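You operate a simulated robot arm through the tools that you are given. There is no shell and no other tool.

Carry out the task below with a simulated robot arm. There is one attempt and no reset: what you move stays moved.

JOB
Make a long coffee in the white mug: about half coffee, then water to about its line.
Fine: coffee from the glass jug, water from the white jug; both go back to their spots. Set down upright: glass jug, white jug.

It is judged by the outcome, as a careful person would: the job done as asked, and still so three seconds after it is handed in. It fails if anything else is knocked over, pushed out of place, dropped, spilled or broken.

ROBOT AND FRAMES
A 7-joint arm with a two-finger parallel gripper, fixed in place. Base frame: the origin is on the floor under the middle of its stand, x ahead of it, y to its left, z up. Units: m, degrees, N and s.
It reaches about 1.524 m from its shoulder. Its first joint turns from -149.0 to 149.0 degrees. Payload 3.5 kg.
The TCP is the grasp point between the finger pads, 0.023 m short of the fingertips. In the tool frame z runs along the fingers and y along their closing line. Largest opening 0.094 m; finger width 0.038, thickness 0.01; the body of the gripper, 0.054 by 0.096 m, starts 0.039 m behind the TCP.
Orientation is that of the tool frame in the base frame, as a unit quaternion [x, y, z, w]. With the fingers straight down and closing along the base's y, the tool's x points along the base's -x, its y along +y and its z along -z.

CONTROLS
- The arm moves only by the tool apply_moves. Its argument "deltas" is a list of rows, each an object (a shift or turn left out is 0, a gripper value left out holds the last) with "translation": the shift along the base's x, y, z in m, a list of three; "delta_rot": the turn, a rotation vector about the base's x, y, z in degrees, a list of three. In form: [{"translation": [x, y, z], "delta_rot": [wx, wy, wz]}, ...]. A call has 1 to 20 rows; each row is the pose to reach, as a shift and turn from the pose commanded when the call began. "grip" is the closure, from 0 (fully open) to 1 (shut), set as the call begins (left out, the last holds). A row lasts 0.2 s, in which the tool goes at most 0.05 m and 8.6 degrees; a call with a longer step from one row to the next is refused whole, and so is a gripper value outside its range. A pose out of reach is approached as far as the arm can. The call stops where the force on the tool passes 40 N (or 10 N more than at its start, if that is more) or the arm is blocked; 0.2 s more then pass. The fingers move at their own pace (about 0.153 m/s each) and stop on an object; they squeeze with about 36 N. The grip force told is the motor's: it shows also when the fingers shut on nothing. Time passes only in rows, and 0.2 s behind the last, so rows that repeat a pose let the fingers close. The reply holds the time, the measured pose of the TCP, the force on the tool along the base axes, the opening and the grip force, in the units named above and with some noise, with the torque about the TCP (base axes, N m) and any sound that the robot's microphone picked up.
- Cameras (640 x 400 px; columns grow to the right, rows downward): "scene" is fixed at [0.2192, 0.5014, 1.332]; the picture's right is [-0.98, 0.19, 0.00], its down [0.11, 0.57, -0.81] and it looks along [-0.16, -0.80, -0.58] (base axes); focal length 214 px, centre (320, 200). "wrist" rides on the gripper at [0.086, 0.016, -0.074] in the tool frame; the picture's right is [-0.18, 0.98, 0.00], its down [-0.58, -0.11, -0.81] and it looks along [-0.79, -0.15, 0.59] (tool axes); focal length 243 px, centre (320, 200). There is no depth. A picture from a camera that has moved, and an enlarged one, comes with that camera's place and axes in the base frame and with its lens.
- camera(camera): a new picture of that camera. The clock stands still meanwhile.
- zoom(camera, box): a new picture of the part [left, top, right, bottom] of that camera's present view, enlarged. The clock stands still meanwhile.
- job_done(): hands the job in; it is judged then, once.

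Nothing tells you positions but the pictures and the camera data. Unless the task says otherwise, let go and move clear before handing in.

The tools are called after "Emit:" by a JSON object that holds its "op" and its "data". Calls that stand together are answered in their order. apply_moves: Moves the arm, as the interface text tells. Its arguments: {"type":"object","properties":{"deltas":{"type":"array","items":{"type":"object","properties":{"translation":{"type":"array","items":{"type":"number"}},"delta_rot":{"type":"array","items":{"type":"number"}}}}},"grip":{"type":"number"}},"required":["deltas"]} The other tools are called the same way: camera (camera) takes a picture; zoom (camera, box) takes an enlarged picture of a part of a camera's view; job_done () hands the job in.

At the start:

```text
t: 0.0
position: [0.8359, -0.3697, 1.0439]
tool_rot: [0.0, 1.0, -0.001, -0.001]
force: [-0.4, 0.4, 0.0]
wrist_torque: [0.04, -0.04, 0.01]
finger_gap: 0.0939
finger_force: 0.0
```

scene: 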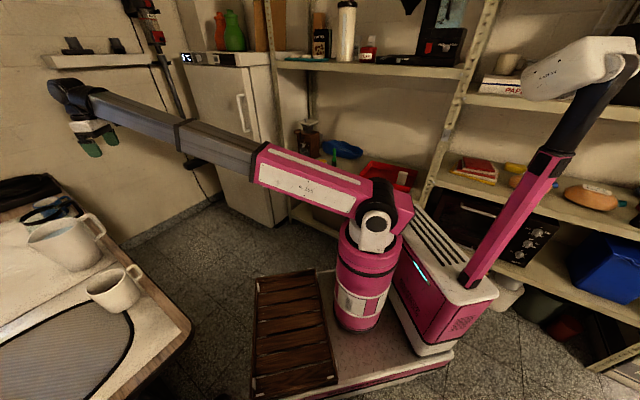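
wrist: 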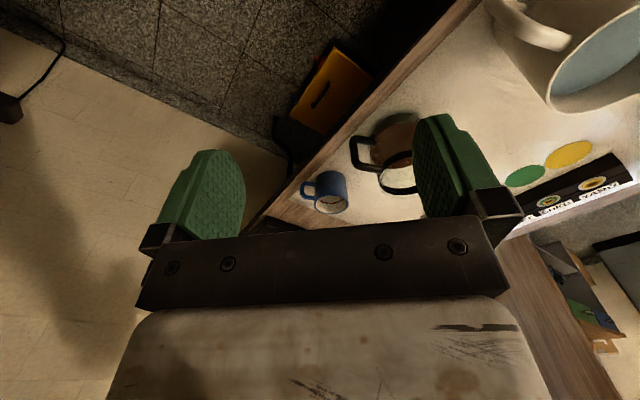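

I see a table on the left of the scene picture with a white jug and a white mug, and the wrist view shows a glass jug and a blue mug too. First I'll look closer at both views before moving.

Emit:
{"op": "zoom", "data": {"camera": "scene", "box": [0, 150, 240, 300]}}

Emit:
{"op": "zoom", "data": {"camera": "wrist", "box": [240, 0, 640, 250]}}

```text
2.67 times, centred on (120, 225) of scene
camera zoom: at [0.2192, 0.5014, 1.332], right [-0.98, 0.19, 0.0], down [0.11, 0.57, -0.81], along [-0.16, -0.8, -0.58], focal length 572 px, centre (853, 133)
```

zoom: 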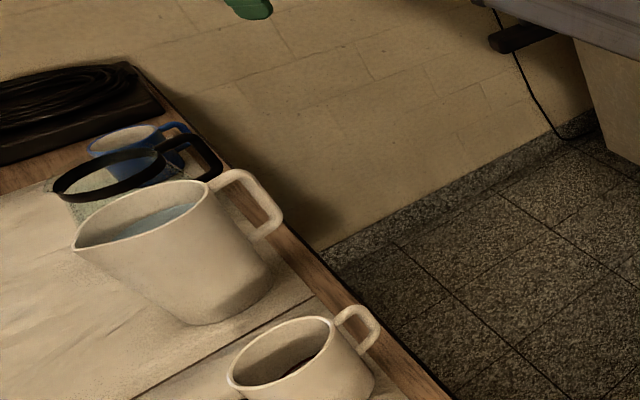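

```text
1.60 times, centred on (440, 125) of wrist
camera zoom: at [0.7499, -0.3524, 1.1168], right [0.18, 0.98, 0.0], down [0.58, -0.11, 0.81], along [0.79, -0.15, -0.59], focal length 388 px, centre (128, 320)
```

zoom: 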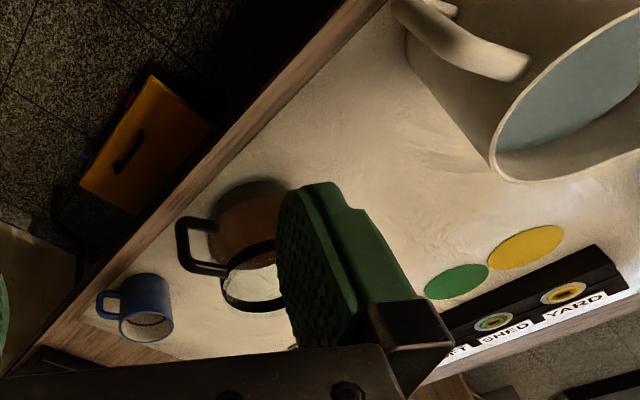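

The glass jug rim triangulates to about [1.08, -0.28, 0.84], the white jug sits near [0.9, -0.08] and the white mug near [0.71, 0.05], on a table at about z 0.75. I'll raise and tilt the wrist so its camera looks straight down on the table.

Emit:
{"op": "apply_moves", "data": {"deltas": [{"translation": [-0.014, 0.028, 0.026], "delta_rot": [0, 6.5, 0]}, {"translation": [-0.028, 0.056, 0.052], "delta_rot": [0, 13, 0]}, {"translation": [-0.043, 0.085, 0.078], "delta_rot": [0, 20, 0]}, {"translation": [-0.057, 0.113, 0.104], "delta_rot": [0, 26.5, 0]}, {"translation": [-0.072, 0.142, 0.13], "delta_rot": [0, 33, 0]}, {"translation": [-0.086, 0.17, 0.156], "delta_rot": [0, 40, 0]}, {"translation": [-0.086, 0.17, 0.156], "delta_rot": [0, 40, 0]}], "grip": 0}}

Emit:
{"op": "camera", "data": {"camera": "wrist"}}

Emit:
{"op": "camera", "data": {"camera": "scene"}}

```text
t: 0.4
position: [0.8312, -0.3545, 1.0585]
tool_rot: [-0.001, 1.0, -0.004, -0.022]
force: [10.8, -2.6, -23.8]
wrist_torque: [-0.41, -1.11, -0.06]
finger_gap: 0.0939
finger_force: 0.1
stopped in row 1: the force on the tool passed its limit at 133 N (the readings are from after the stop); the commanded pose is now the measured one
```

```text
taken
camera wrist: at [0.7486, -0.3357, 1.1365], right [0.18, 0.98, -0.02], down [0.62, -0.1, 0.78], along [0.77, -0.15, -0.62], focal length 243 px, centre (320, 200)
```

wrist: 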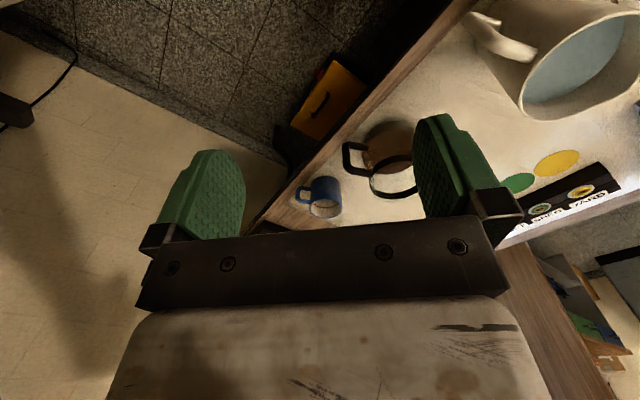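

```text
taken
```

scene: 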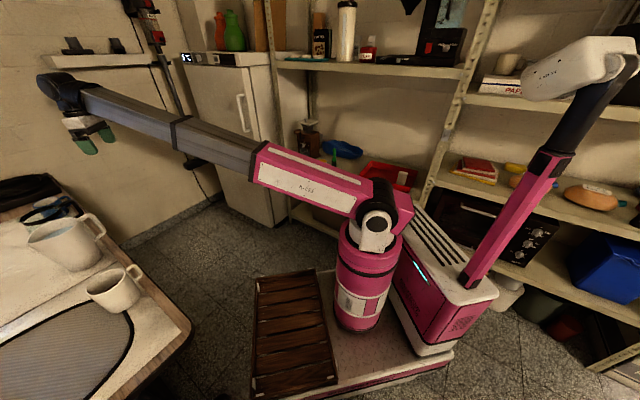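

The move stopped early on a force spike although nothing visible touches the gripper, so it may be from the quick start. I'll try a small slow move and read the forces.

Emit:
{"op": "apply_moves", "data": {"deltas": [{"translation": [0, 0, 0]}, {"translation": [0, 0, 0]}]}}

Emit:
{"op": "zoom", "data": {"camera": "scene", "box": [0, 40, 200, 165]}}

```text
t: 1.0
position: [0.8318, -0.353, 1.0593]
tool_rot: [-0.002, 1.0, -0.005, -0.022]
force: [5.4, -1.5, -12.7]
wrist_torque: [-0.23, -0.59, -0.04]
finger_gap: 0.0938
finger_force: 0.0
stopped in row 2: the force on the tool passed its limit at 40 N (the readings are from after the stop); the commanded pose is now the measured one
```

```text
3.20 times, centred on (100, 102) of scene
camera zoom: at [0.2192, 0.5014, 1.332], right [-0.98, 0.19, 0.0], down [0.11, 0.57, -0.81], along [-0.16, -0.8, -0.58], focal length 686 px, centre (1024, 512)
```

zoom: 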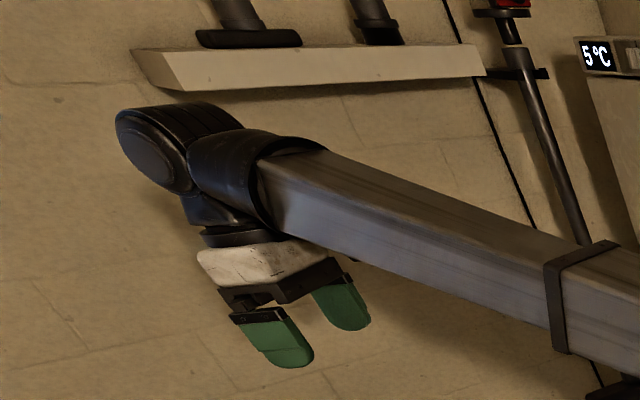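

The push on the tool is down and forward while the tool tilted back, so I take it the wrist camera was pressing against the forearm above it. I'll tilt the other way (fingers forward) to relieve it.

Emit:
{"op": "apply_moves", "data": {"deltas": [{"translation": [0, 0, 0], "delta_rot": [0, -2, 0]}, {"translation": [0, 0, 0], "delta_rot": [0, -4, 0]}, {"translation": [0, 0, 0], "delta_rot": [0, -6, 0]}, {"translation": [0, 0, 0], "delta_rot": [0, -8, 0]}, {"translation": [0, 0, 0], "delta_rot": [0, -8, 0]}]}}

```text
t: 2.2
position: [0.8313, -0.3546, 1.0596]
tool_rot: [-0.001, 0.999, -0.004, 0.048]
force: [-1.0, -0.3, 0.4]
wrist_torque: [-0.01, 0.01, 0.0]
finger_gap: 0.094
finger_force: 0.1
```

The force is gone, so that was a self-contact limit and nothing on the table was touched. I'll move toward the white jug and mug at this height to see them and their handles.

Emit:
{"op": "apply_moves", "data": {"deltas": [{"translation": [-0.01, 0.03, 0.0]}, {"translation": [-0.03, 0.065, 0.005]}, {"translation": [-0.05, 0.105, 0.01]}, {"translation": [-0.07, 0.145, 0.015]}, {"translation": [-0.09, 0.185, 0.02]}, {"translation": [-0.11, 0.22, 0.02]}, {"translation": [-0.13, 0.25, 0.02]}, {"translation": [-0.13, 0.25, 0.02]}]}}

Emit:
{"op": "camera", "data": {"camera": "wrist"}}

Emit:
{"op": "camera", "data": {"camera": "scene"}}

```text
t: 4.0
position: [0.7037, -0.1034, 1.0785]
tool_rot: [-0.001, 0.999, -0.004, 0.046]
force: [0.3, 0.5, -0.5]
wrist_torque: [-0.02, 0.0, -0.06]
finger_gap: 0.0939
finger_force: 0.1
```

```text
taken
camera wrist: at [0.6101, -0.0855, 1.1456], right [0.18, 0.98, 0.01], down [0.5, -0.1, 0.86], along [0.84, -0.15, -0.51], focal length 243 px, centre (320, 200)
```

wrist: 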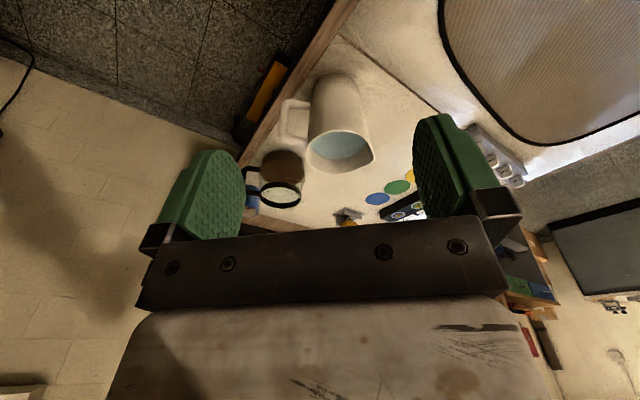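

```text
taken
```

scene: 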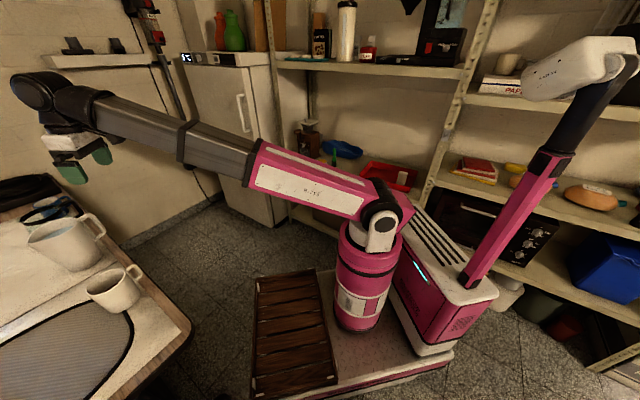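

Now the white jug, glass jug and coloured discs are visible between the fingers. I'll enlarge this view to get details.

Emit:
{"op": "zoom", "data": {"camera": "wrist", "box": [230, 60, 430, 240]}}

Emit:
{"op": "zoom", "data": {"camera": "scene", "box": [0, 170, 200, 330]}}

```text
2.22 times, centred on (330, 150) of wrist
camera zoom: at [0.6101, -0.0855, 1.1456], right [0.18, 0.98, 0.01], down [0.5, -0.1, 0.86], along [0.84, -0.15, -0.51], focal length 539 px, centre (298, 311)
```

zoom: 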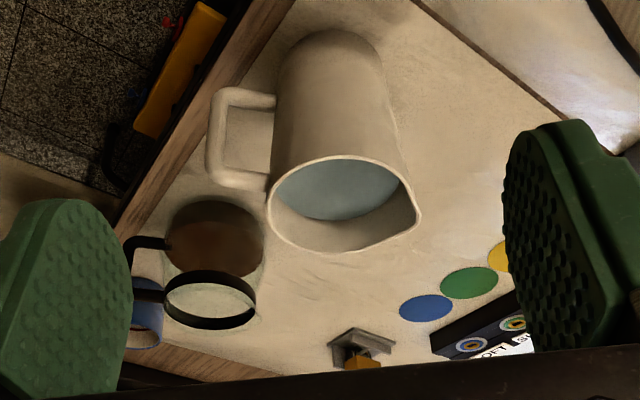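

```text
2.50 times, centred on (100, 250) of scene
camera zoom: at [0.2192, 0.5014, 1.332], right [-0.98, 0.19, 0.0], down [0.11, 0.57, -0.81], along [-0.16, -0.8, -0.58], focal length 536 px, centre (870, 75)
```

zoom: 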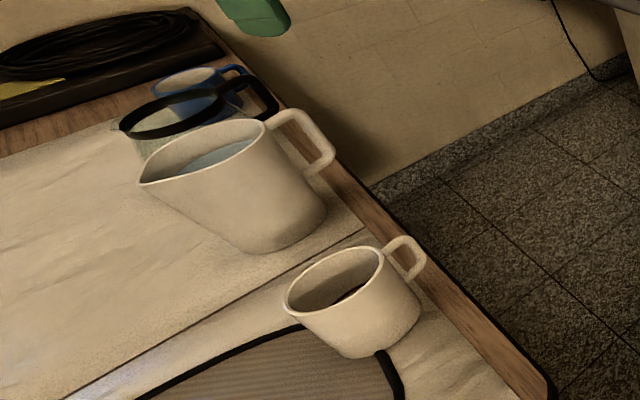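

Table top comes out at about z 0.755, the white jug rim centre at about [0.907, -0.107, 0.88], the glass jug rim at about [1.07, -0.27, 0.84]. Both look too wide for the fingers, so I'll plan on the handles. Next I look into the white mug.

Emit:
{"op": "apply_moves", "data": {"deltas": [{"translation": [-0.012, 0.03, 0.0]}, {"translation": [-0.03, 0.07, 0.0]}, {"translation": [-0.045, 0.11, 0.0]}, {"translation": [-0.06, 0.15, 0.0]}, {"translation": [-0.08, 0.19, 0.0]}, {"translation": [-0.08, 0.19, 0.0]}]}}

Emit:
{"op": "camera", "data": {"camera": "wrist"}}

```text
t: 5.4
position: [0.6215, 0.0866, 1.0781]
tool_rot: [0.0, 0.999, -0.004, 0.047]
force: [-1.0, 0.4, -0.5]
wrist_torque: [-0.03, 0.03, 0.01]
finger_gap: 0.094
finger_force: 0.0
```

```text
taken
camera wrist: at [0.529, 0.1047, 1.1442], right [0.18, 0.98, 0.01], down [0.5, -0.1, 0.86], along [0.85, -0.15, -0.51], focal length 243 px, centre (320, 200)
```

wrist: 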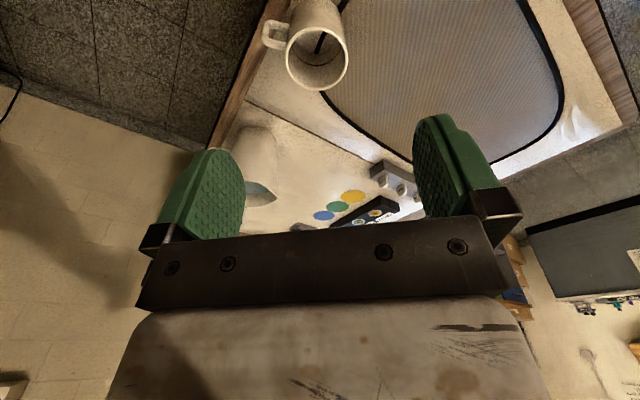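

Emit:
{"op": "zoom", "data": {"camera": "wrist", "box": [250, 0, 380, 100]}}

```text
4.00 times, centred on (315, 50) of wrist
camera zoom: at [0.529, 0.1047, 1.1442], right [0.18, 0.98, 0.01], down [0.5, -0.1, 0.86], along [0.85, -0.15, -0.51], focal length 970 px, centre (340, 800)
```

zoom: 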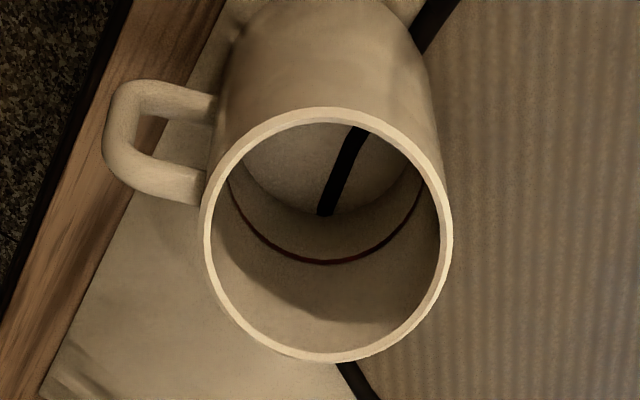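

The mug rim is centred at about [0.696, 0.0735, 0.84], about 0.077 m across, with a dark-red line inside at roughly a third of its height (z ≈ 0.79). Next I go for a closer look at the glass jug and its handle.

Emit:
{"op": "apply_moves", "data": {"deltas": [{"translation": [0.02, -0.03, 0.0]}, {"translation": [0.044, -0.07, 0.0]}, {"translation": [0.068, -0.11, 0.0]}, {"translation": [0.092, -0.148, 0.0]}, {"translation": [0.116, -0.186, 0.0]}, {"translation": [0.14, -0.225, 0.0]}, {"translation": [0.164, -0.264, 0.0]}, {"translation": [0.188, -0.302, -0.005]}, {"translation": [0.212, -0.34, -0.015]}, {"translation": [0.236, -0.378, -0.025]}, {"translation": [0.258, -0.416, -0.03]}, {"translation": [0.258, -0.416, -0.03]}]}}

Emit:
{"op": "camera", "data": {"camera": "wrist"}}

Emit:
{"op": "zoom", "data": {"camera": "wrist", "box": [270, 20, 470, 200]}}

```text
t: 8.0
position: [0.8787, -0.3309, 1.0487]
tool_rot: [0.0, 0.999, -0.004, 0.047]
force: [0.1, 0.1, 1.1]
wrist_torque: [-0.01, 0.0, 0.05]
finger_gap: 0.0941
finger_force: 0.1
```

```text
taken
camera wrist: at [0.7855, -0.3129, 1.1135], right [0.18, 0.98, 0.01], down [0.5, -0.1, 0.86], along [0.85, -0.15, -0.51], focal length 243 px, centre (320, 200)
```

wrist: 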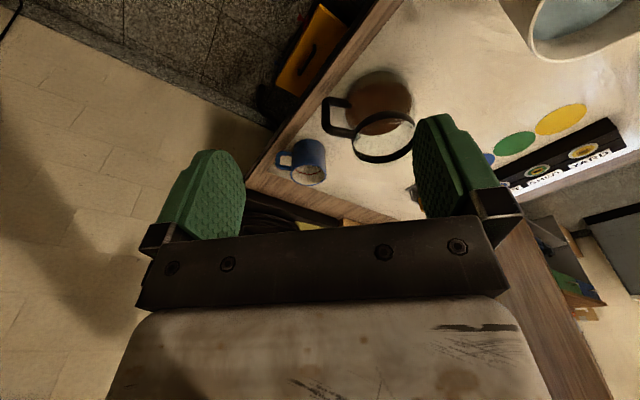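

```text
2.22 times, centred on (370, 110) of wrist
camera zoom: at [0.7855, -0.3129, 1.1135], right [0.18, 0.98, 0.01], down [0.5, -0.1, 0.86], along [0.85, -0.15, -0.51], focal length 539 px, centre (209, 400)
```

zoom: 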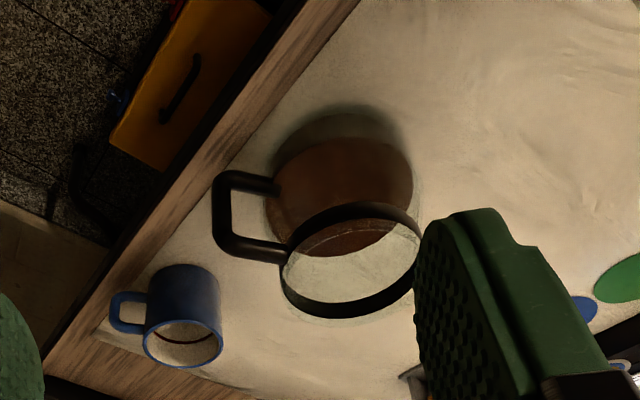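

The glass jug is about half full of coffee with its black handle facing the table edge. I'll zoom the fixed camera on both jugs' handles to triangulate them.

Emit:
{"op": "zoom", "data": {"camera": "scene", "box": [20, 180, 120, 243]}}

Emit:
{"op": "zoom", "data": {"camera": "scene", "box": [50, 225, 180, 306]}}

Emit:
{"op": "zoom", "data": {"camera": "wrist", "box": [310, 50, 430, 175]}}

```text
6.35 times, centred on (70, 212) of scene
camera zoom: at [0.2192, 0.5014, 1.332], right [-0.98, 0.19, 0.0], down [0.11, 0.57, -0.81], along [-0.16, -0.8, -0.58], focal length 1362 px, centre (1907, 127)
```

zoom: 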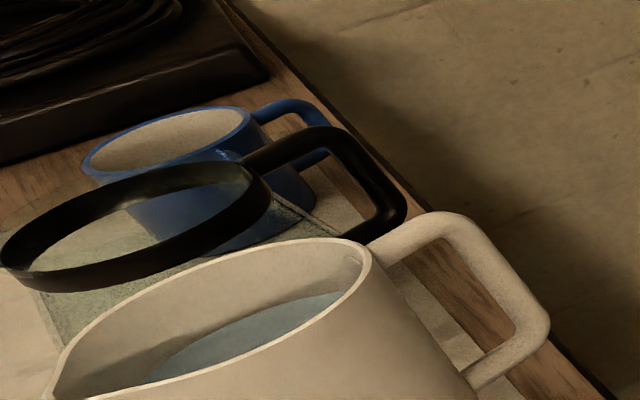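

```text
4.92 times, centred on (115, 266) of scene
camera zoom: at [0.2192, 0.5014, 1.332], right [-0.98, 0.19, 0.0], down [0.11, 0.57, -0.81], along [-0.16, -0.8, -0.58], focal length 1056 px, centre (1329, -122)
```

zoom: 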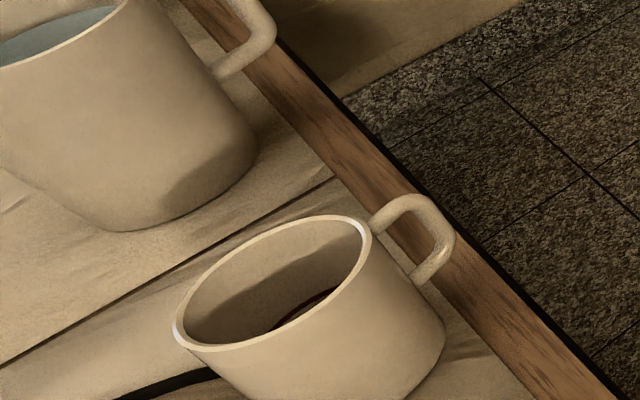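

```text
3.20 times, centred on (370, 112) of wrist
camera zoom: at [0.7855, -0.3129, 1.1135], right [0.18, 0.98, 0.01], down [0.5, -0.1, 0.86], along [0.85, -0.15, -0.51], focal length 776 px, centre (160, 480)
```

zoom: 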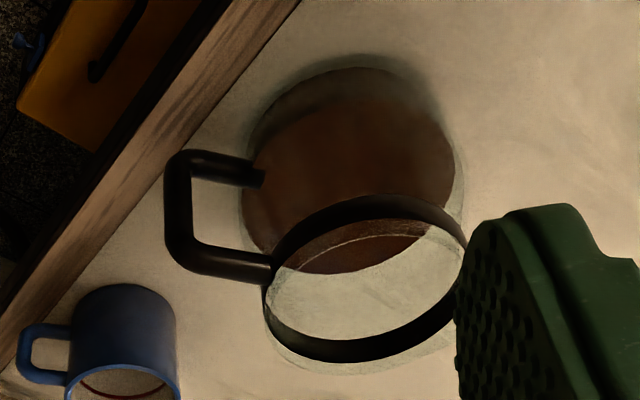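

Estimates: glass-jug handle bar at about [1.032, -0.343], z 0.79–0.845, pointing to azimuth ~245°; white-jug handle bar at about [0.853, -0.182], z 0.80–0.885, azimuth ~234°; table edge runs right under the handles. I'll grip handles from the robot side with the tool near horizontal, and first try rolling the hand so the camera ends on top.

Emit:
{"op": "apply_moves", "data": {"deltas": [{"translation": [-0.005, -0.005, 0.01], "delta_rot": [0, 0, -6]}, {"translation": [-0.01, -0.015, 0.02], "delta_rot": [0, 0, -14]}, {"translation": [-0.015, -0.025, 0.03], "delta_rot": [0, 0, -22]}, {"translation": [-0.02, -0.035, 0.04], "delta_rot": [0, 0, -30]}, {"translation": [-0.02, -0.04, 0.04], "delta_rot": [0, 0, -38]}, {"translation": [-0.02, -0.04, 0.04], "delta_rot": [0, 0, -46]}, {"translation": [-0.02, -0.04, 0.04], "delta_rot": [0, 0, -54]}, {"translation": [-0.02, -0.04, 0.04], "delta_rot": [0, 0, -60]}, {"translation": [-0.02, -0.04, 0.04], "delta_rot": [0, 0, -60]}]}}

```text
t: 10.0
position: [0.8593, -0.3689, 1.0899]
tool_rot: [0.5, 0.865, -0.026, 0.039]
force: [0.2, 0.5, -0.2]
wrist_torque: [0.02, 0.03, 0.01]
finger_gap: 0.0942
finger_force: 0.1
```

The roll works freely so far. I'll level the tool to straight down and continue the roll to bring the camera to the far side.

Emit:
{"op": "apply_moves", "data": {"deltas": [{"translation": [0, 0, 0], "delta_rot": [2.3, 1.3, 0]}, {"translation": [0, 0, 0], "delta_rot": [4.7, 2.7, 0]}]}}

Emit:
{"op": "apply_moves", "data": {"deltas": [{"translation": [-0.005, -0.01, 0], "delta_rot": [0, 0, -6]}, {"translation": [-0.01, -0.02, 0], "delta_rot": [0, 0, -14]}, {"translation": [-0.015, -0.03, 0], "delta_rot": [0, 0, -22]}, {"translation": [-0.02, -0.04, 0], "delta_rot": [0, 0, -30]}, {"translation": [-0.02, -0.05, 0], "delta_rot": [0, 0, -38]}, {"translation": [-0.02, -0.05, 0], "delta_rot": [0, 0, -46]}, {"translation": [-0.02, -0.05, 0], "delta_rot": [0, 0, -54]}, {"translation": [-0.02, -0.05, 0], "delta_rot": [0, 0, -54]}]}}

Emit:
{"op": "camera", "data": {"camera": "wrist"}}

Emit:
{"op": "camera", "data": {"camera": "scene"}}

```text
t: 10.6
position: [0.8599, -0.3705, 1.0893]
tool_rot: [0.5, 0.866, -0.004, -0.003]
force: [-0.5, 0.1, -0.2]
wrist_torque: [0.01, 0.0, 0.02]
finger_gap: 0.094
finger_force: 0.0
```

```text
t: 12.4
position: [0.8395, -0.418, 1.0883]
tool_rot: [0.839, 0.544, -0.002, -0.004]
force: [0.4, -0.1, 0.2]
wrist_torque: [0.01, 0.0, 0.0]
finger_gap: 0.094
finger_force: 0.1
```

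```text
taken
camera wrist: at [0.8905, -0.346, 1.1629], right [0.82, -0.57, -0.01], down [-0.33, -0.49, 0.81], along [-0.46, -0.66, -0.59], focal length 243 px, centre (320, 200)
```

wrist: 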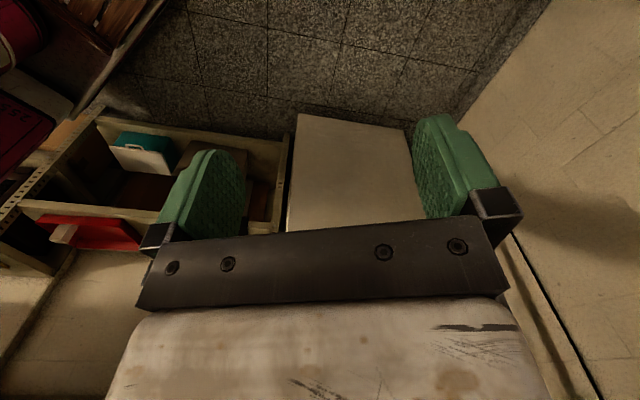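

```text
taken
```

scene: 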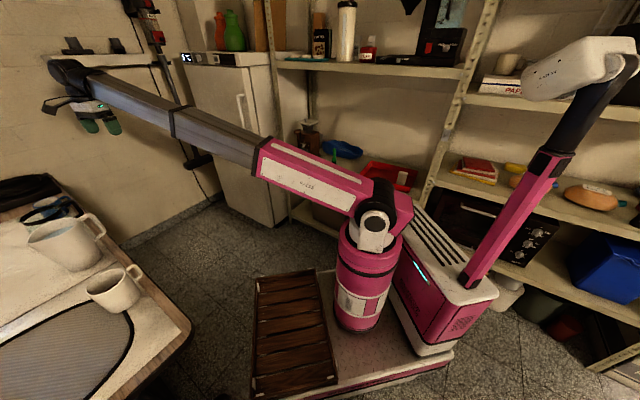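

The roll completed and the camera is now on the far side of the fingers. Now I tilt the tool up toward horizontal, pointing along azimuth 66°, while moving to a stand-off in front of the glass jug handle.

Emit:
{"op": "apply_moves", "data": {"deltas": [{"translation": [0.0, 0, 0], "delta_rot": [5.5, -2.4, 0]}, {"translation": [0.01, 0, 0], "delta_rot": [12.8, -5.7, 0]}, {"translation": [0.02, 0, 0], "delta_rot": [20.1, -8.9, 0]}, {"translation": [0.03, 0, 0], "delta_rot": [27.4, -12.2, 0]}, {"translation": [0.04, 0, 0], "delta_rot": [34.7, -15.4, 0]}, {"translation": [0.05, -0.01, 0], "delta_rot": [42.0, -18.7, 0]}, {"translation": [0.06, -0.02, 0], "delta_rot": [49.3, -22.0, 0]}, {"translation": [0.07, -0.03, 0], "delta_rot": [56.6, -25.2, 0]}, {"translation": [0.08, -0.044, 0], "delta_rot": [63.9, -28.5, 0]}, {"translation": [0.08, -0.044, 0], "delta_rot": [63.9, -28.5, 0]}]}}

Emit:
{"op": "camera", "data": {"camera": "wrist"}}

Emit:
{"op": "camera", "data": {"camera": "scene"}}

```text
t: 14.6
position: [0.9195, -0.4625, 1.0875]
tool_rot: [0.685, 0.449, 0.48, -0.315]
force: [0.1, -0.8, 0.0]
wrist_torque: [-0.03, -0.02, -0.01]
finger_gap: 0.094
finger_force: 0.1
```

```text
taken
camera wrist: at [0.9186, -0.5049, 1.1949], right [0.88, -0.45, -0.17], down [-0.48, -0.83, -0.27], along [-0.02, 0.32, -0.95], focal length 243 px, centre (320, 200)
```

wrist: 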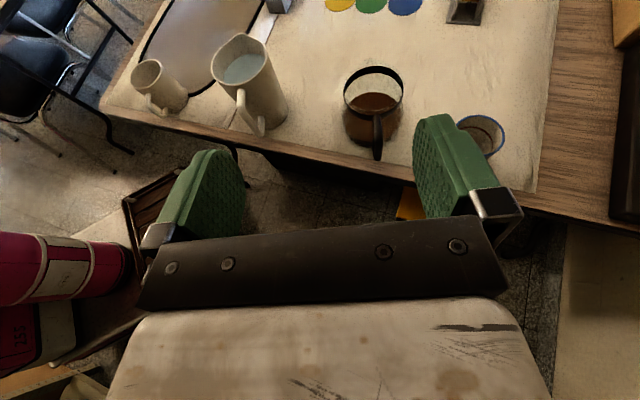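

```text
taken
```

scene: 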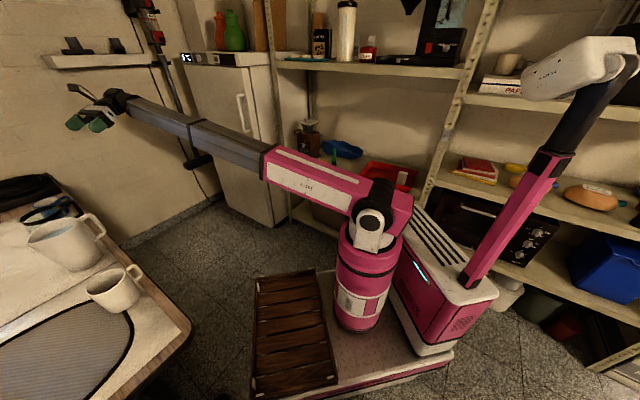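

The arm reached the posture cleanly, and the camera now gives an upright view of all objects from the robot's side. I'll zoom in to measure the handles and the fill levels.

Emit:
{"op": "zoom", "data": {"camera": "wrist", "box": [320, 50, 430, 170]}}

Emit:
{"op": "zoom", "data": {"camera": "wrist", "box": [110, 20, 310, 145]}}

```text
3.33 times, centred on (375, 110) of wrist
camera zoom: at [0.9186, -0.5049, 1.1949], right [0.88, -0.45, -0.17], down [-0.48, -0.83, -0.27], along [-0.02, 0.32, -0.95], focal length 809 px, centre (137, 500)
```

zoom: 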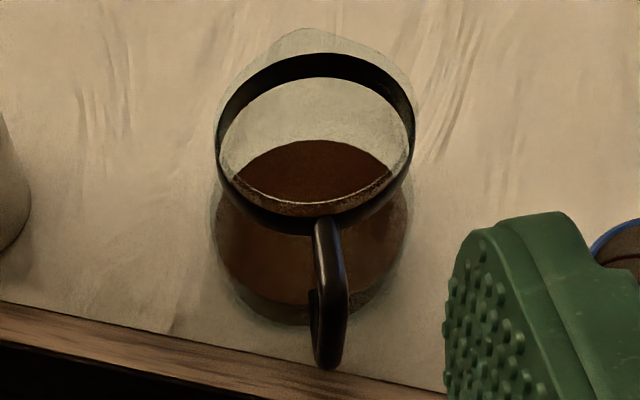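

```text
3.20 times, centred on (210, 82) of wrist
camera zoom: at [0.9186, -0.5049, 1.1949], right [0.88, -0.45, -0.17], down [-0.48, -0.83, -0.27], along [-0.02, 0.32, -0.95], focal length 776 px, centre (672, 576)
```

zoom: 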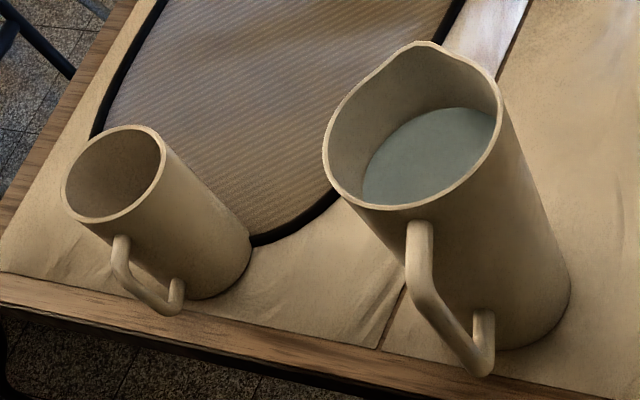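

The glass jug's spout is opposite its handle and my tool azimuth (≈66°) matches the handle plane. The handle bar is near [1.041, -0.342]; I'll descend to a stand-off 0.10 m in front of it, outside the table edge, at z 0.82.

Emit:
{"op": "apply_moves", "data": {"deltas": [{"translation": [0.01, 0.004, -0.03]}, {"translation": [0.022, 0.008, -0.07]}, {"translation": [0.035, 0.012, -0.115]}, {"translation": [0.048, 0.017, -0.16]}, {"translation": [0.06, 0.021, -0.2]}, {"translation": [0.072, 0.025, -0.24]}, {"translation": [0.0815, 0.0285, -0.2675]}, {"translation": [0.0815, 0.0285, -0.2675]}], "grip": 0}}

Emit:
{"op": "camera", "data": {"camera": "wrist"}}

Emit:
{"op": "camera", "data": {"camera": "scene"}}

```text
t: 16.4
position: [1.0, -0.4369, 0.8197]
tool_rot: [0.685, 0.449, 0.48, -0.314]
force: [0.2, -0.2, 0.0]
wrist_torque: [0.01, 0.0, -0.01]
finger_gap: 0.0937
finger_force: 0.0
```

```text
taken
camera wrist: at [0.9992, -0.4795, 0.9266], right [0.88, -0.45, -0.17], down [-0.48, -0.83, -0.27], along [-0.02, 0.32, -0.95], focal length 243 px, centre (320, 200)
```

wrist: 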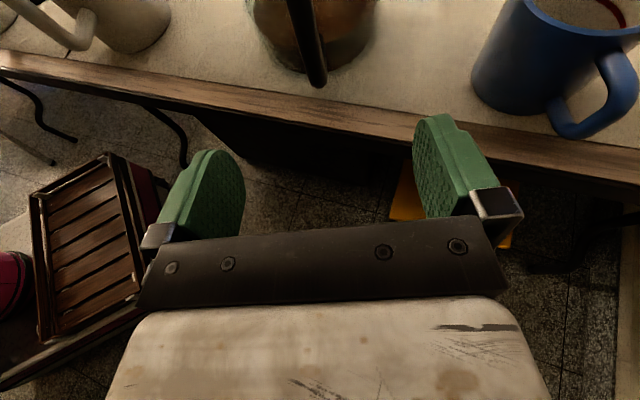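

```text
taken
```

scene: 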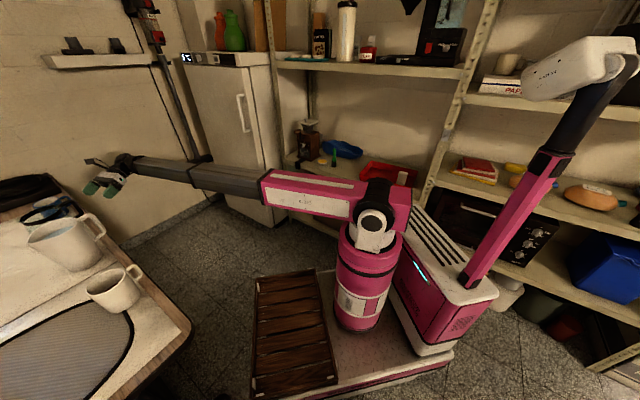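

The glass jug's handle is just ahead, roughly centred. I'll zoom for the final alignment.

Emit:
{"op": "zoom", "data": {"camera": "wrist", "box": [230, 0, 410, 112]}}

```text
3.56 times, centred on (320, 56) of wrist
camera zoom: at [0.9992, -0.4795, 0.9266], right [0.88, -0.45, -0.17], down [-0.48, -0.83, -0.27], along [-0.02, 0.32, -0.95], focal length 863 px, centre (320, 712)
```

zoom: 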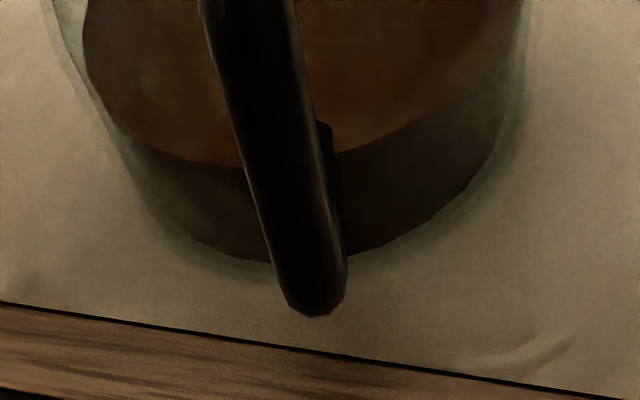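

The bar lies 0.096 m straight ahead with about 1.5 mm of side offset. I'll advance slowly with the fingers open until the bar is between the pads.

Emit:
{"op": "apply_moves", "data": {"deltas": [{"translation": [0.0074, 0.0177, 0]}, {"translation": [0.0148, 0.0355, 0]}, {"translation": [0.0222, 0.0532, 0]}, {"translation": [0.0281, 0.0674, 0]}, {"translation": [0.0332, 0.0798, -0.001]}, {"translation": [0.0369, 0.0887, -0.001]}, {"translation": [0.0369, 0.0887, -0.001]}]}}

Emit:
{"op": "camera", "data": {"camera": "wrist"}}

Emit:
{"op": "zoom", "data": {"camera": "wrist", "box": [200, 80, 460, 242]}}

Emit:
{"op": "zoom", "data": {"camera": "scene", "box": [20, 150, 180, 250]}}

```text
t: 18.0
position: [1.0366, -0.3468, 0.8196]
tool_rot: [0.686, 0.449, 0.479, -0.314]
force: [-0.5, 0.5, -0.3]
wrist_torque: [-0.01, 0.0, 0.01]
finger_gap: 0.0942
finger_force: 0.1
```

```text
taken
camera wrist: at [1.037, -0.3888, 0.9264], right [0.88, -0.45, -0.17], down [-0.48, -0.83, -0.27], along [-0.02, 0.32, -0.95], focal length 243 px, centre (320, 200)
```

wrist: 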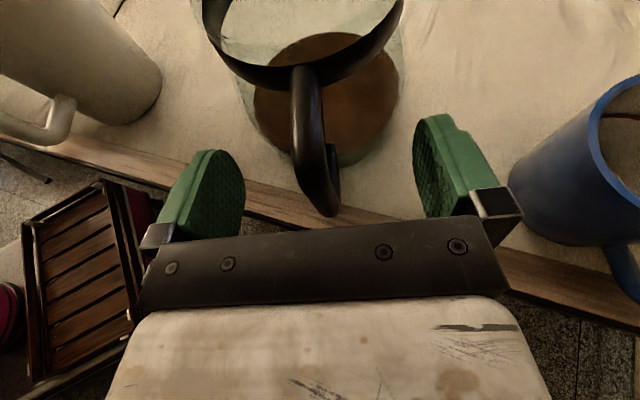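

```text
2.46 times, centred on (330, 161) of wrist
camera zoom: at [1.037, -0.3888, 0.9264], right [0.88, -0.45, -0.17], down [-0.48, -0.83, -0.27], along [-0.02, 0.32, -0.95], focal length 597 px, centre (295, 296)
```

zoom: 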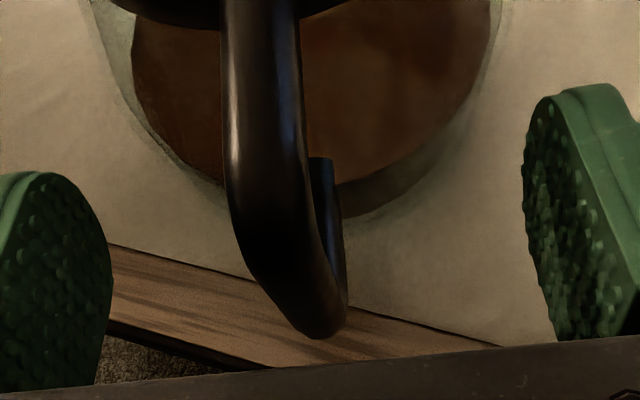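

```text
4.00 times, centred on (100, 200) of scene
camera zoom: at [0.2192, 0.5014, 1.332], right [-0.98, 0.19, 0.0], down [0.11, 0.57, -0.81], along [-0.16, -0.8, -0.58], focal length 858 px, centre (1200, 200)
```

zoom: 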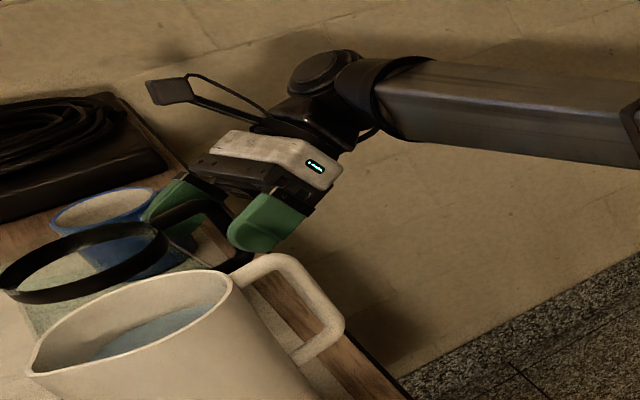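

The bar is between the pads, about 7 mm toward the palm from the TCP and centred within 1–2 mm. I'll close the gripper.

Emit:
{"op": "apply_moves", "data": {"deltas": [{"translation": [0, 0, 0]}, {"translation": [0, 0, 0]}, {"translation": [0, 0, 0]}, {"translation": [0, 0, 0]}], "grip": 1}}

Emit:
{"op": "camera", "data": {"camera": "wrist"}}

Emit:
{"op": "zoom", "data": {"camera": "wrist", "box": [200, 80, 460, 242]}}

```text
t: 19.0
position: [1.0385, -0.3477, 0.8199]
tool_rot: [0.686, 0.449, 0.479, -0.313]
force: [1.3, 0.7, -0.1]
wrist_torque: [0.24, -0.12, -0.02]
finger_gap: 0.0136
finger_force: 36.2
```

```text
taken
camera wrist: at [1.037, -0.3888, 0.9265], right [0.88, -0.45, -0.17], down [-0.48, -0.83, -0.27], along [-0.02, 0.32, -0.95], focal length 243 px, centre (320, 200)
```

wrist: 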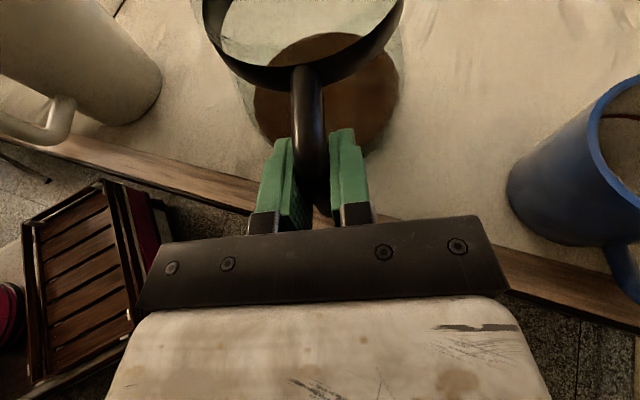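

```text
2.46 times, centred on (330, 161) of wrist
camera zoom: at [1.037, -0.3888, 0.9265], right [0.88, -0.45, -0.17], down [-0.48, -0.83, -0.27], along [-0.02, 0.32, -0.95], focal length 597 px, centre (295, 296)
```

zoom: 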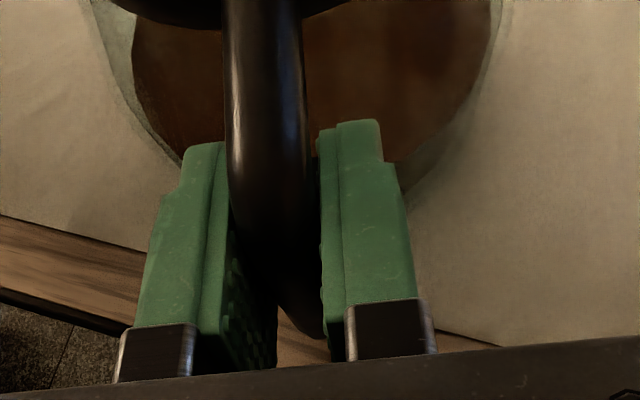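

Gripped at 13.6 mm with full force and the jug has not shifted. I'll lift slowly 3 cm and check weight and whether it sags in the grip.

Emit:
{"op": "apply_moves", "data": {"deltas": [{"translation": [0, 0, 0.003]}, {"translation": [0, 0, 0.008]}, {"translation": [0, 0, 0.015]}, {"translation": [0, 0, 0.023]}, {"translation": [0, 0, 0.03]}, {"translation": [0, 0, 0.03]}, {"translation": [0, 0, 0.03]}]}}

Emit:
{"op": "zoom", "data": {"camera": "wrist", "box": [200, 0, 460, 242]}}

Emit:
{"op": "zoom", "data": {"camera": "scene", "box": [20, 150, 180, 250]}}

```text
t: 20.6
position: [1.0381, -0.346, 0.8496]
tool_rot: [0.686, 0.448, 0.48, -0.314]
force: [0.1, -0.1, -6.5]
wrist_torque: [-0.47, 0.19, 0.01]
finger_gap: 0.0134
finger_force: 35.9
```

```text
1.65 times, centred on (330, 121) of wrist
camera zoom: at [1.0368, -0.3879, 0.9567], right [0.88, -0.45, -0.17], down [-0.48, -0.83, -0.27], along [-0.02, 0.32, -0.95], focal length 401 px, centre (304, 331)
```

zoom: 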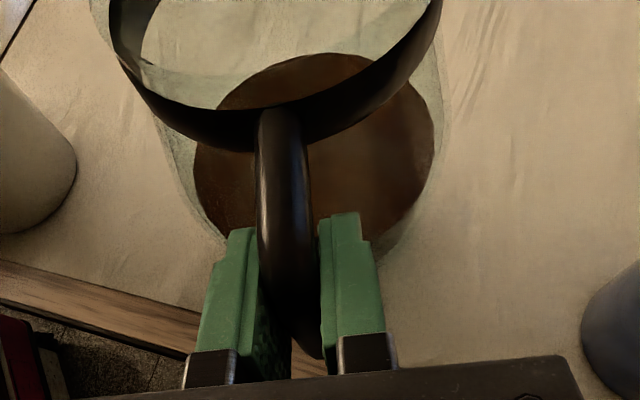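

```text
4.00 times, centred on (100, 200) of scene
camera zoom: at [0.2192, 0.5014, 1.332], right [-0.98, 0.19, 0.0], down [0.11, 0.57, -0.81], along [-0.16, -0.8, -0.58], focal length 858 px, centre (1200, 200)
```

zoom: 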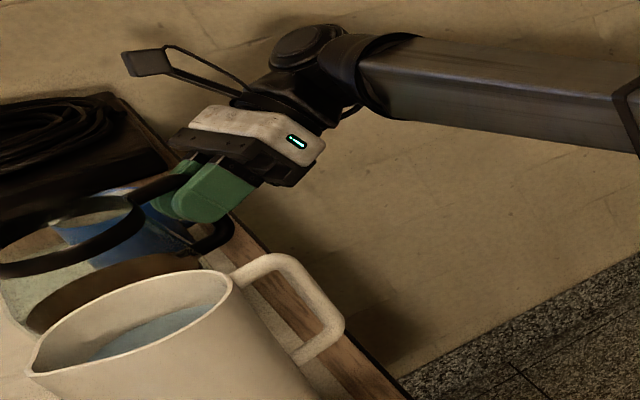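

The jug weighs about 6.5 N and holds steady without sagging. I'll lift it to clear the white jug and carry it level toward the mug.

Emit:
{"op": "apply_moves", "data": {"deltas": [{"translation": [0, 0, 0.01]}, {"translation": [0, 0, 0.03]}, {"translation": [0, 0, 0.06]}, {"translation": [0, 0, 0.09]}, {"translation": [0, 0, 0.12]}, {"translation": [0, 0, 0.145]}, {"translation": [0, 0, 0.162]}, {"translation": [0, 0, 0.17]}, {"translation": [0, 0, 0.17]}]}}

Emit:
{"op": "apply_moves", "data": {"deltas": [{"translation": [-0.008, 0.0055, 0]}, {"translation": [-0.025, 0.017, 0]}, {"translation": [-0.05, 0.0335, 0]}, {"translation": [-0.075, 0.0505, 0]}, {"translation": [-0.1, 0.0675, 0]}, {"translation": [-0.125, 0.084, 0]}, {"translation": [-0.15, 0.101, 0]}, {"translation": [-0.175, 0.118, 0]}, {"translation": [-0.2, 0.1345, 0]}, {"translation": [-0.225, 0.1515, 0]}, {"translation": [-0.25, 0.168, 0]}, {"translation": [-0.275, 0.185, 0]}, {"translation": [-0.3, 0.202, 0]}, {"translation": [-0.325, 0.2185, 0]}, {"translation": [-0.35, 0.2355, 0]}, {"translation": [-0.375, 0.2525, 0]}, {"translation": [-0.395, 0.266, 0]}, {"translation": [-0.405, 0.2725, 0]}, {"translation": [-0.405, 0.2725, 0]}]}}

Emit:
{"op": "camera", "data": {"camera": "wrist"}}

Emit:
{"op": "camera", "data": {"camera": "scene"}}

```text
t: 22.6
position: [1.0384, -0.3461, 1.0211]
tool_rot: [0.685, 0.449, 0.479, -0.315]
force: [0.7, 0.0, -5.7]
wrist_torque: [-0.48, 0.18, -0.01]
finger_gap: 0.0138
finger_force: 35.3
```

```text
t: 26.6
position: [0.633, -0.0739, 1.0209]
tool_rot: [0.685, 0.45, 0.479, -0.315]
force: [-0.4, -0.2, -6.1]
wrist_torque: [-0.47, 0.18, 0.02]
finger_gap: 0.0136
finger_force: 36.1
```

```text
taken
camera wrist: at [0.6318, -0.1158, 1.1275], right [0.88, -0.45, -0.17], down [-0.48, -0.83, -0.27], along [-0.02, 0.32, -0.95], focal length 243 px, centre (320, 200)
```

wrist: 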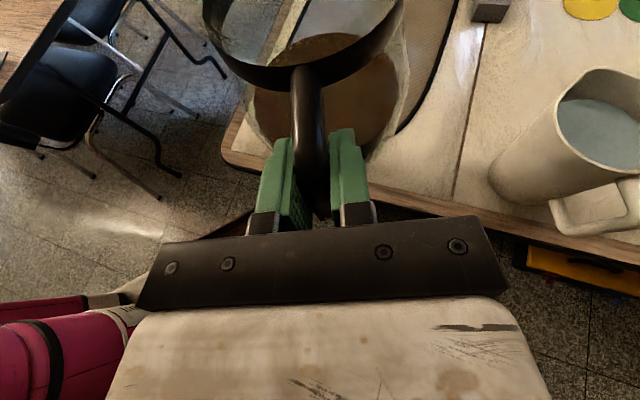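

```text
taken
```

scene: 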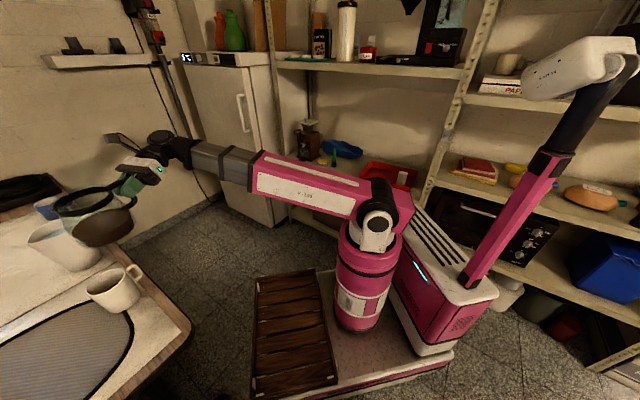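

The jug is held upright above and behind the mug. I'll zoom in the fixed view to locate the lip and the coffee level before tilting.

Emit:
{"op": "zoom", "data": {"camera": "scene", "box": [20, 150, 200, 320]}}

Emit:
{"op": "zoom", "data": {"camera": "wrist", "box": [180, 0, 440, 162]}}

```text
2.35 times, centred on (110, 235) of scene
camera zoom: at [0.2192, 0.5014, 1.332], right [-0.98, 0.19, 0.0], down [0.11, 0.57, -0.81], along [-0.16, -0.8, -0.58], focal length 505 px, centre (814, 118)
```

zoom: 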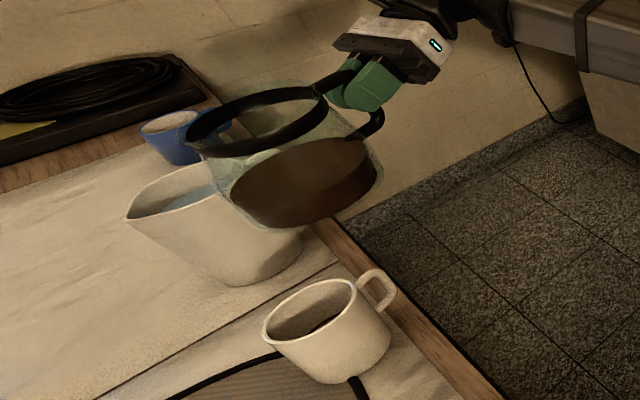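

```text
2.46 times, centred on (310, 81) of wrist
camera zoom: at [0.6318, -0.1158, 1.1275], right [0.88, -0.45, -0.17], down [-0.48, -0.83, -0.27], along [-0.02, 0.32, -0.95], focal length 597 px, centre (345, 493)
```

zoom: 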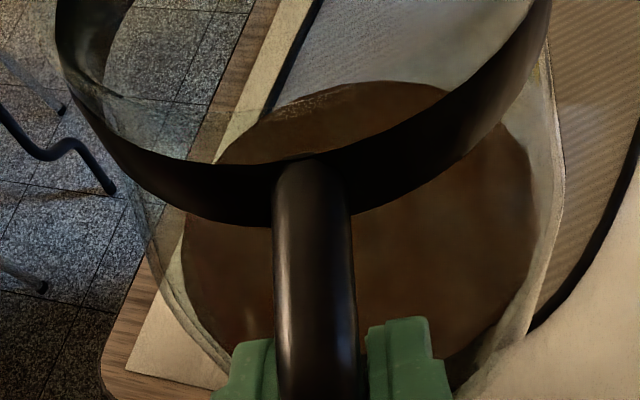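

The lip position agrees with my model to about 1 cm, and the coffee depth looks like only ~25 mm, so pouring should begin near 55–60° of tilt. I'll tilt to 40° first, keeping the lip above the mug, and check.

Emit:
{"op": "apply_moves", "data": {"deltas": [{"translation": [0.0003, 0.0008, -0.0015], "delta_rot": [-2.75, 1.2, 0]}, {"translation": [0.001, 0.002, -0.004], "delta_rot": [-6.4, 2.8, 0]}, {"translation": [0.0015, 0.0035, -0.0065], "delta_rot": [-10.1, 4.4, 0]}, {"translation": [0.0022, 0.0052, -0.0095], "delta_rot": [-13.75, 6.0, 0]}, {"translation": [0.003, 0.007, -0.0125], "delta_rot": [-17.4, 7.6, 0]}, {"translation": [0.0038, 0.0088, -0.015], "delta_rot": [-21.1, 9.2, 0]}, {"translation": [0.0046, 0.0106, -0.0175], "delta_rot": [-24.8, 10.8, 0]}, {"translation": [0.0054, 0.0125, -0.02], "delta_rot": [-28.4, 12.4, 0]}, {"translation": [0.0062, 0.0143, -0.0225], "delta_rot": [-32.1, 14.0, 0]}, {"translation": [0.007, 0.0161, -0.0247], "delta_rot": [-36.7, 16.0, 0]}, {"translation": [0.007, 0.0161, -0.0247], "delta_rot": [-36.7, 16.0, 0]}]}}

Emit:
{"op": "zoom", "data": {"camera": "scene", "box": [20, 150, 200, 320]}}

Emit:
{"op": "camera", "data": {"camera": "wrist"}}

```text
t: 29.0
position: [0.6399, -0.0573, 0.9967]
tool_rot: [0.809, 0.528, 0.216, -0.141]
force: [0.0, -0.4, -6.5]
wrist_torque: [-0.23, 0.08, 0.01]
finger_gap: 0.0132
finger_force: 36.2
```

```text
2.35 times, centred on (110, 235) of scene
camera zoom: at [0.2192, 0.5014, 1.332], right [-0.98, 0.19, 0.0], down [0.11, 0.57, -0.81], along [-0.16, -0.8, -0.58], focal length 505 px, centre (814, 118)
```

zoom: 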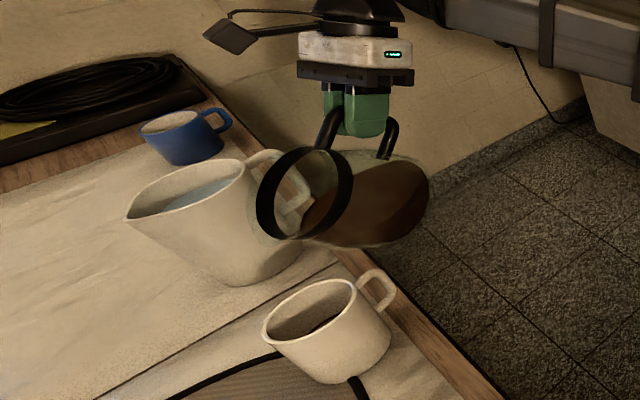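

```text
taken
camera wrist: at [0.6698, -0.0285, 1.1035], right [0.84, -0.54, -0.09], down [-0.46, -0.79, 0.41], along [-0.29, -0.3, -0.91], focal length 243 px, centre (320, 200)
```

wrist: 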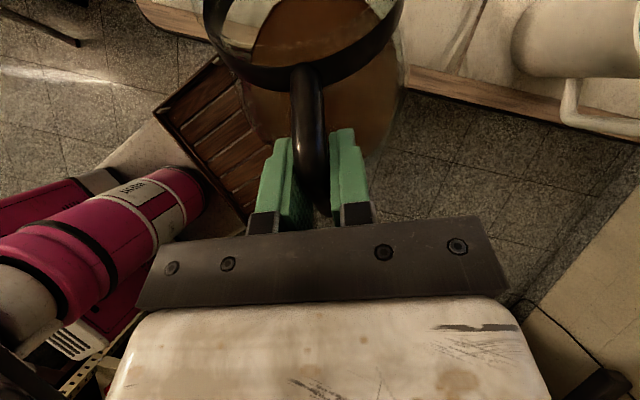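

At 40° the lip is where predicted, and no coffee is out. I'll look closer at the jug and the lip.

Emit:
{"op": "zoom", "data": {"camera": "scene", "box": [70, 200, 170, 320]}}

Emit:
{"op": "zoom", "data": {"camera": "wrist", "box": [190, 0, 430, 150]}}

```text
3.33 times, centred on (120, 260) of scene
camera zoom: at [0.2192, 0.5014, 1.332], right [-0.98, 0.19, 0.0], down [0.11, 0.57, -0.81], along [-0.16, -0.8, -0.58], focal length 715 px, centre (987, 0)
```

zoom: 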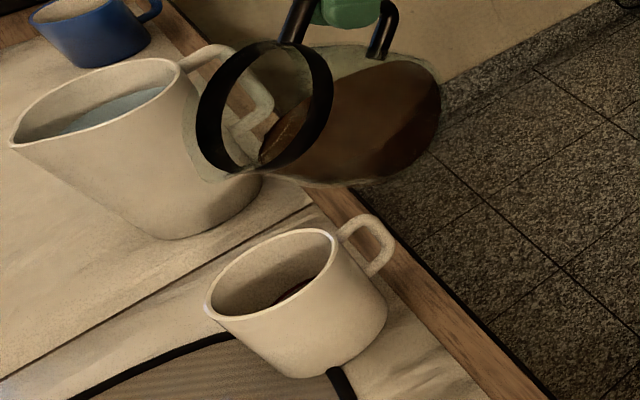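

```text
2.67 times, centred on (310, 75) of wrist
camera zoom: at [0.6698, -0.0285, 1.1035], right [0.84, -0.54, -0.09], down [-0.46, -0.79, 0.41], along [-0.29, -0.3, -0.91], focal length 647 px, centre (347, 533)
```

zoom: 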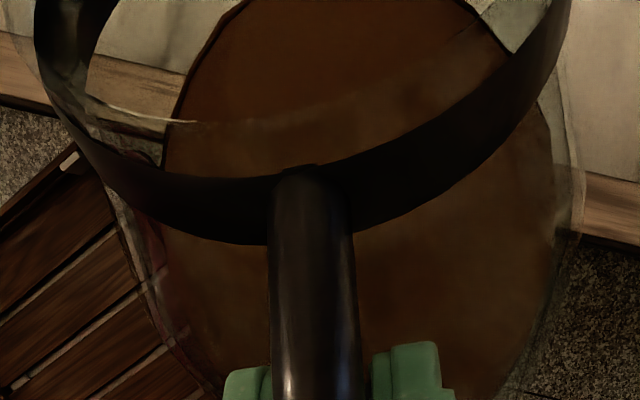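

Emit:
{"op": "zoom", "data": {"camera": "scene", "box": [85, 205, 145, 245]}}

```text
10.00 times, centred on (115, 225) of scene
camera zoom: at [0.2192, 0.5014, 1.332], right [-0.98, 0.19, 0.0], down [0.11, 0.57, -0.81], along [-0.16, -0.8, -0.58], focal length 2145 px, centre (2370, -50)
```

zoom: 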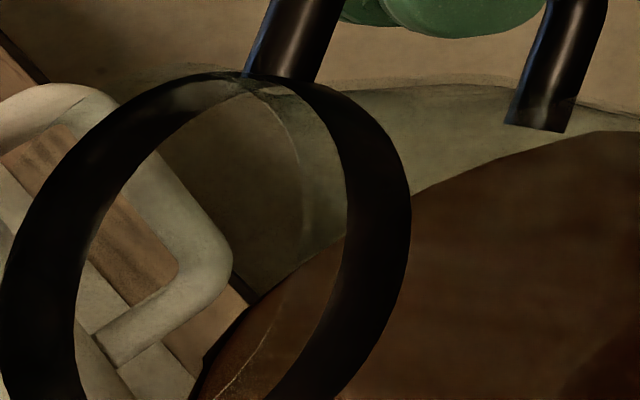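

Emit:
{"op": "zoom", "data": {"camera": "scene", "box": [75, 225, 135, 265]}}

```text
10.00 times, centred on (105, 245) of scene
camera zoom: at [0.2192, 0.5014, 1.332], right [-0.98, 0.19, 0.0], down [0.11, 0.57, -0.81], along [-0.16, -0.8, -0.58], focal length 2145 px, centre (2470, -250)
```

zoom: 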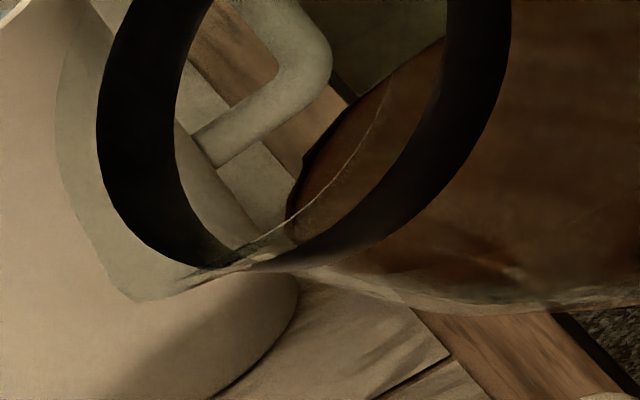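

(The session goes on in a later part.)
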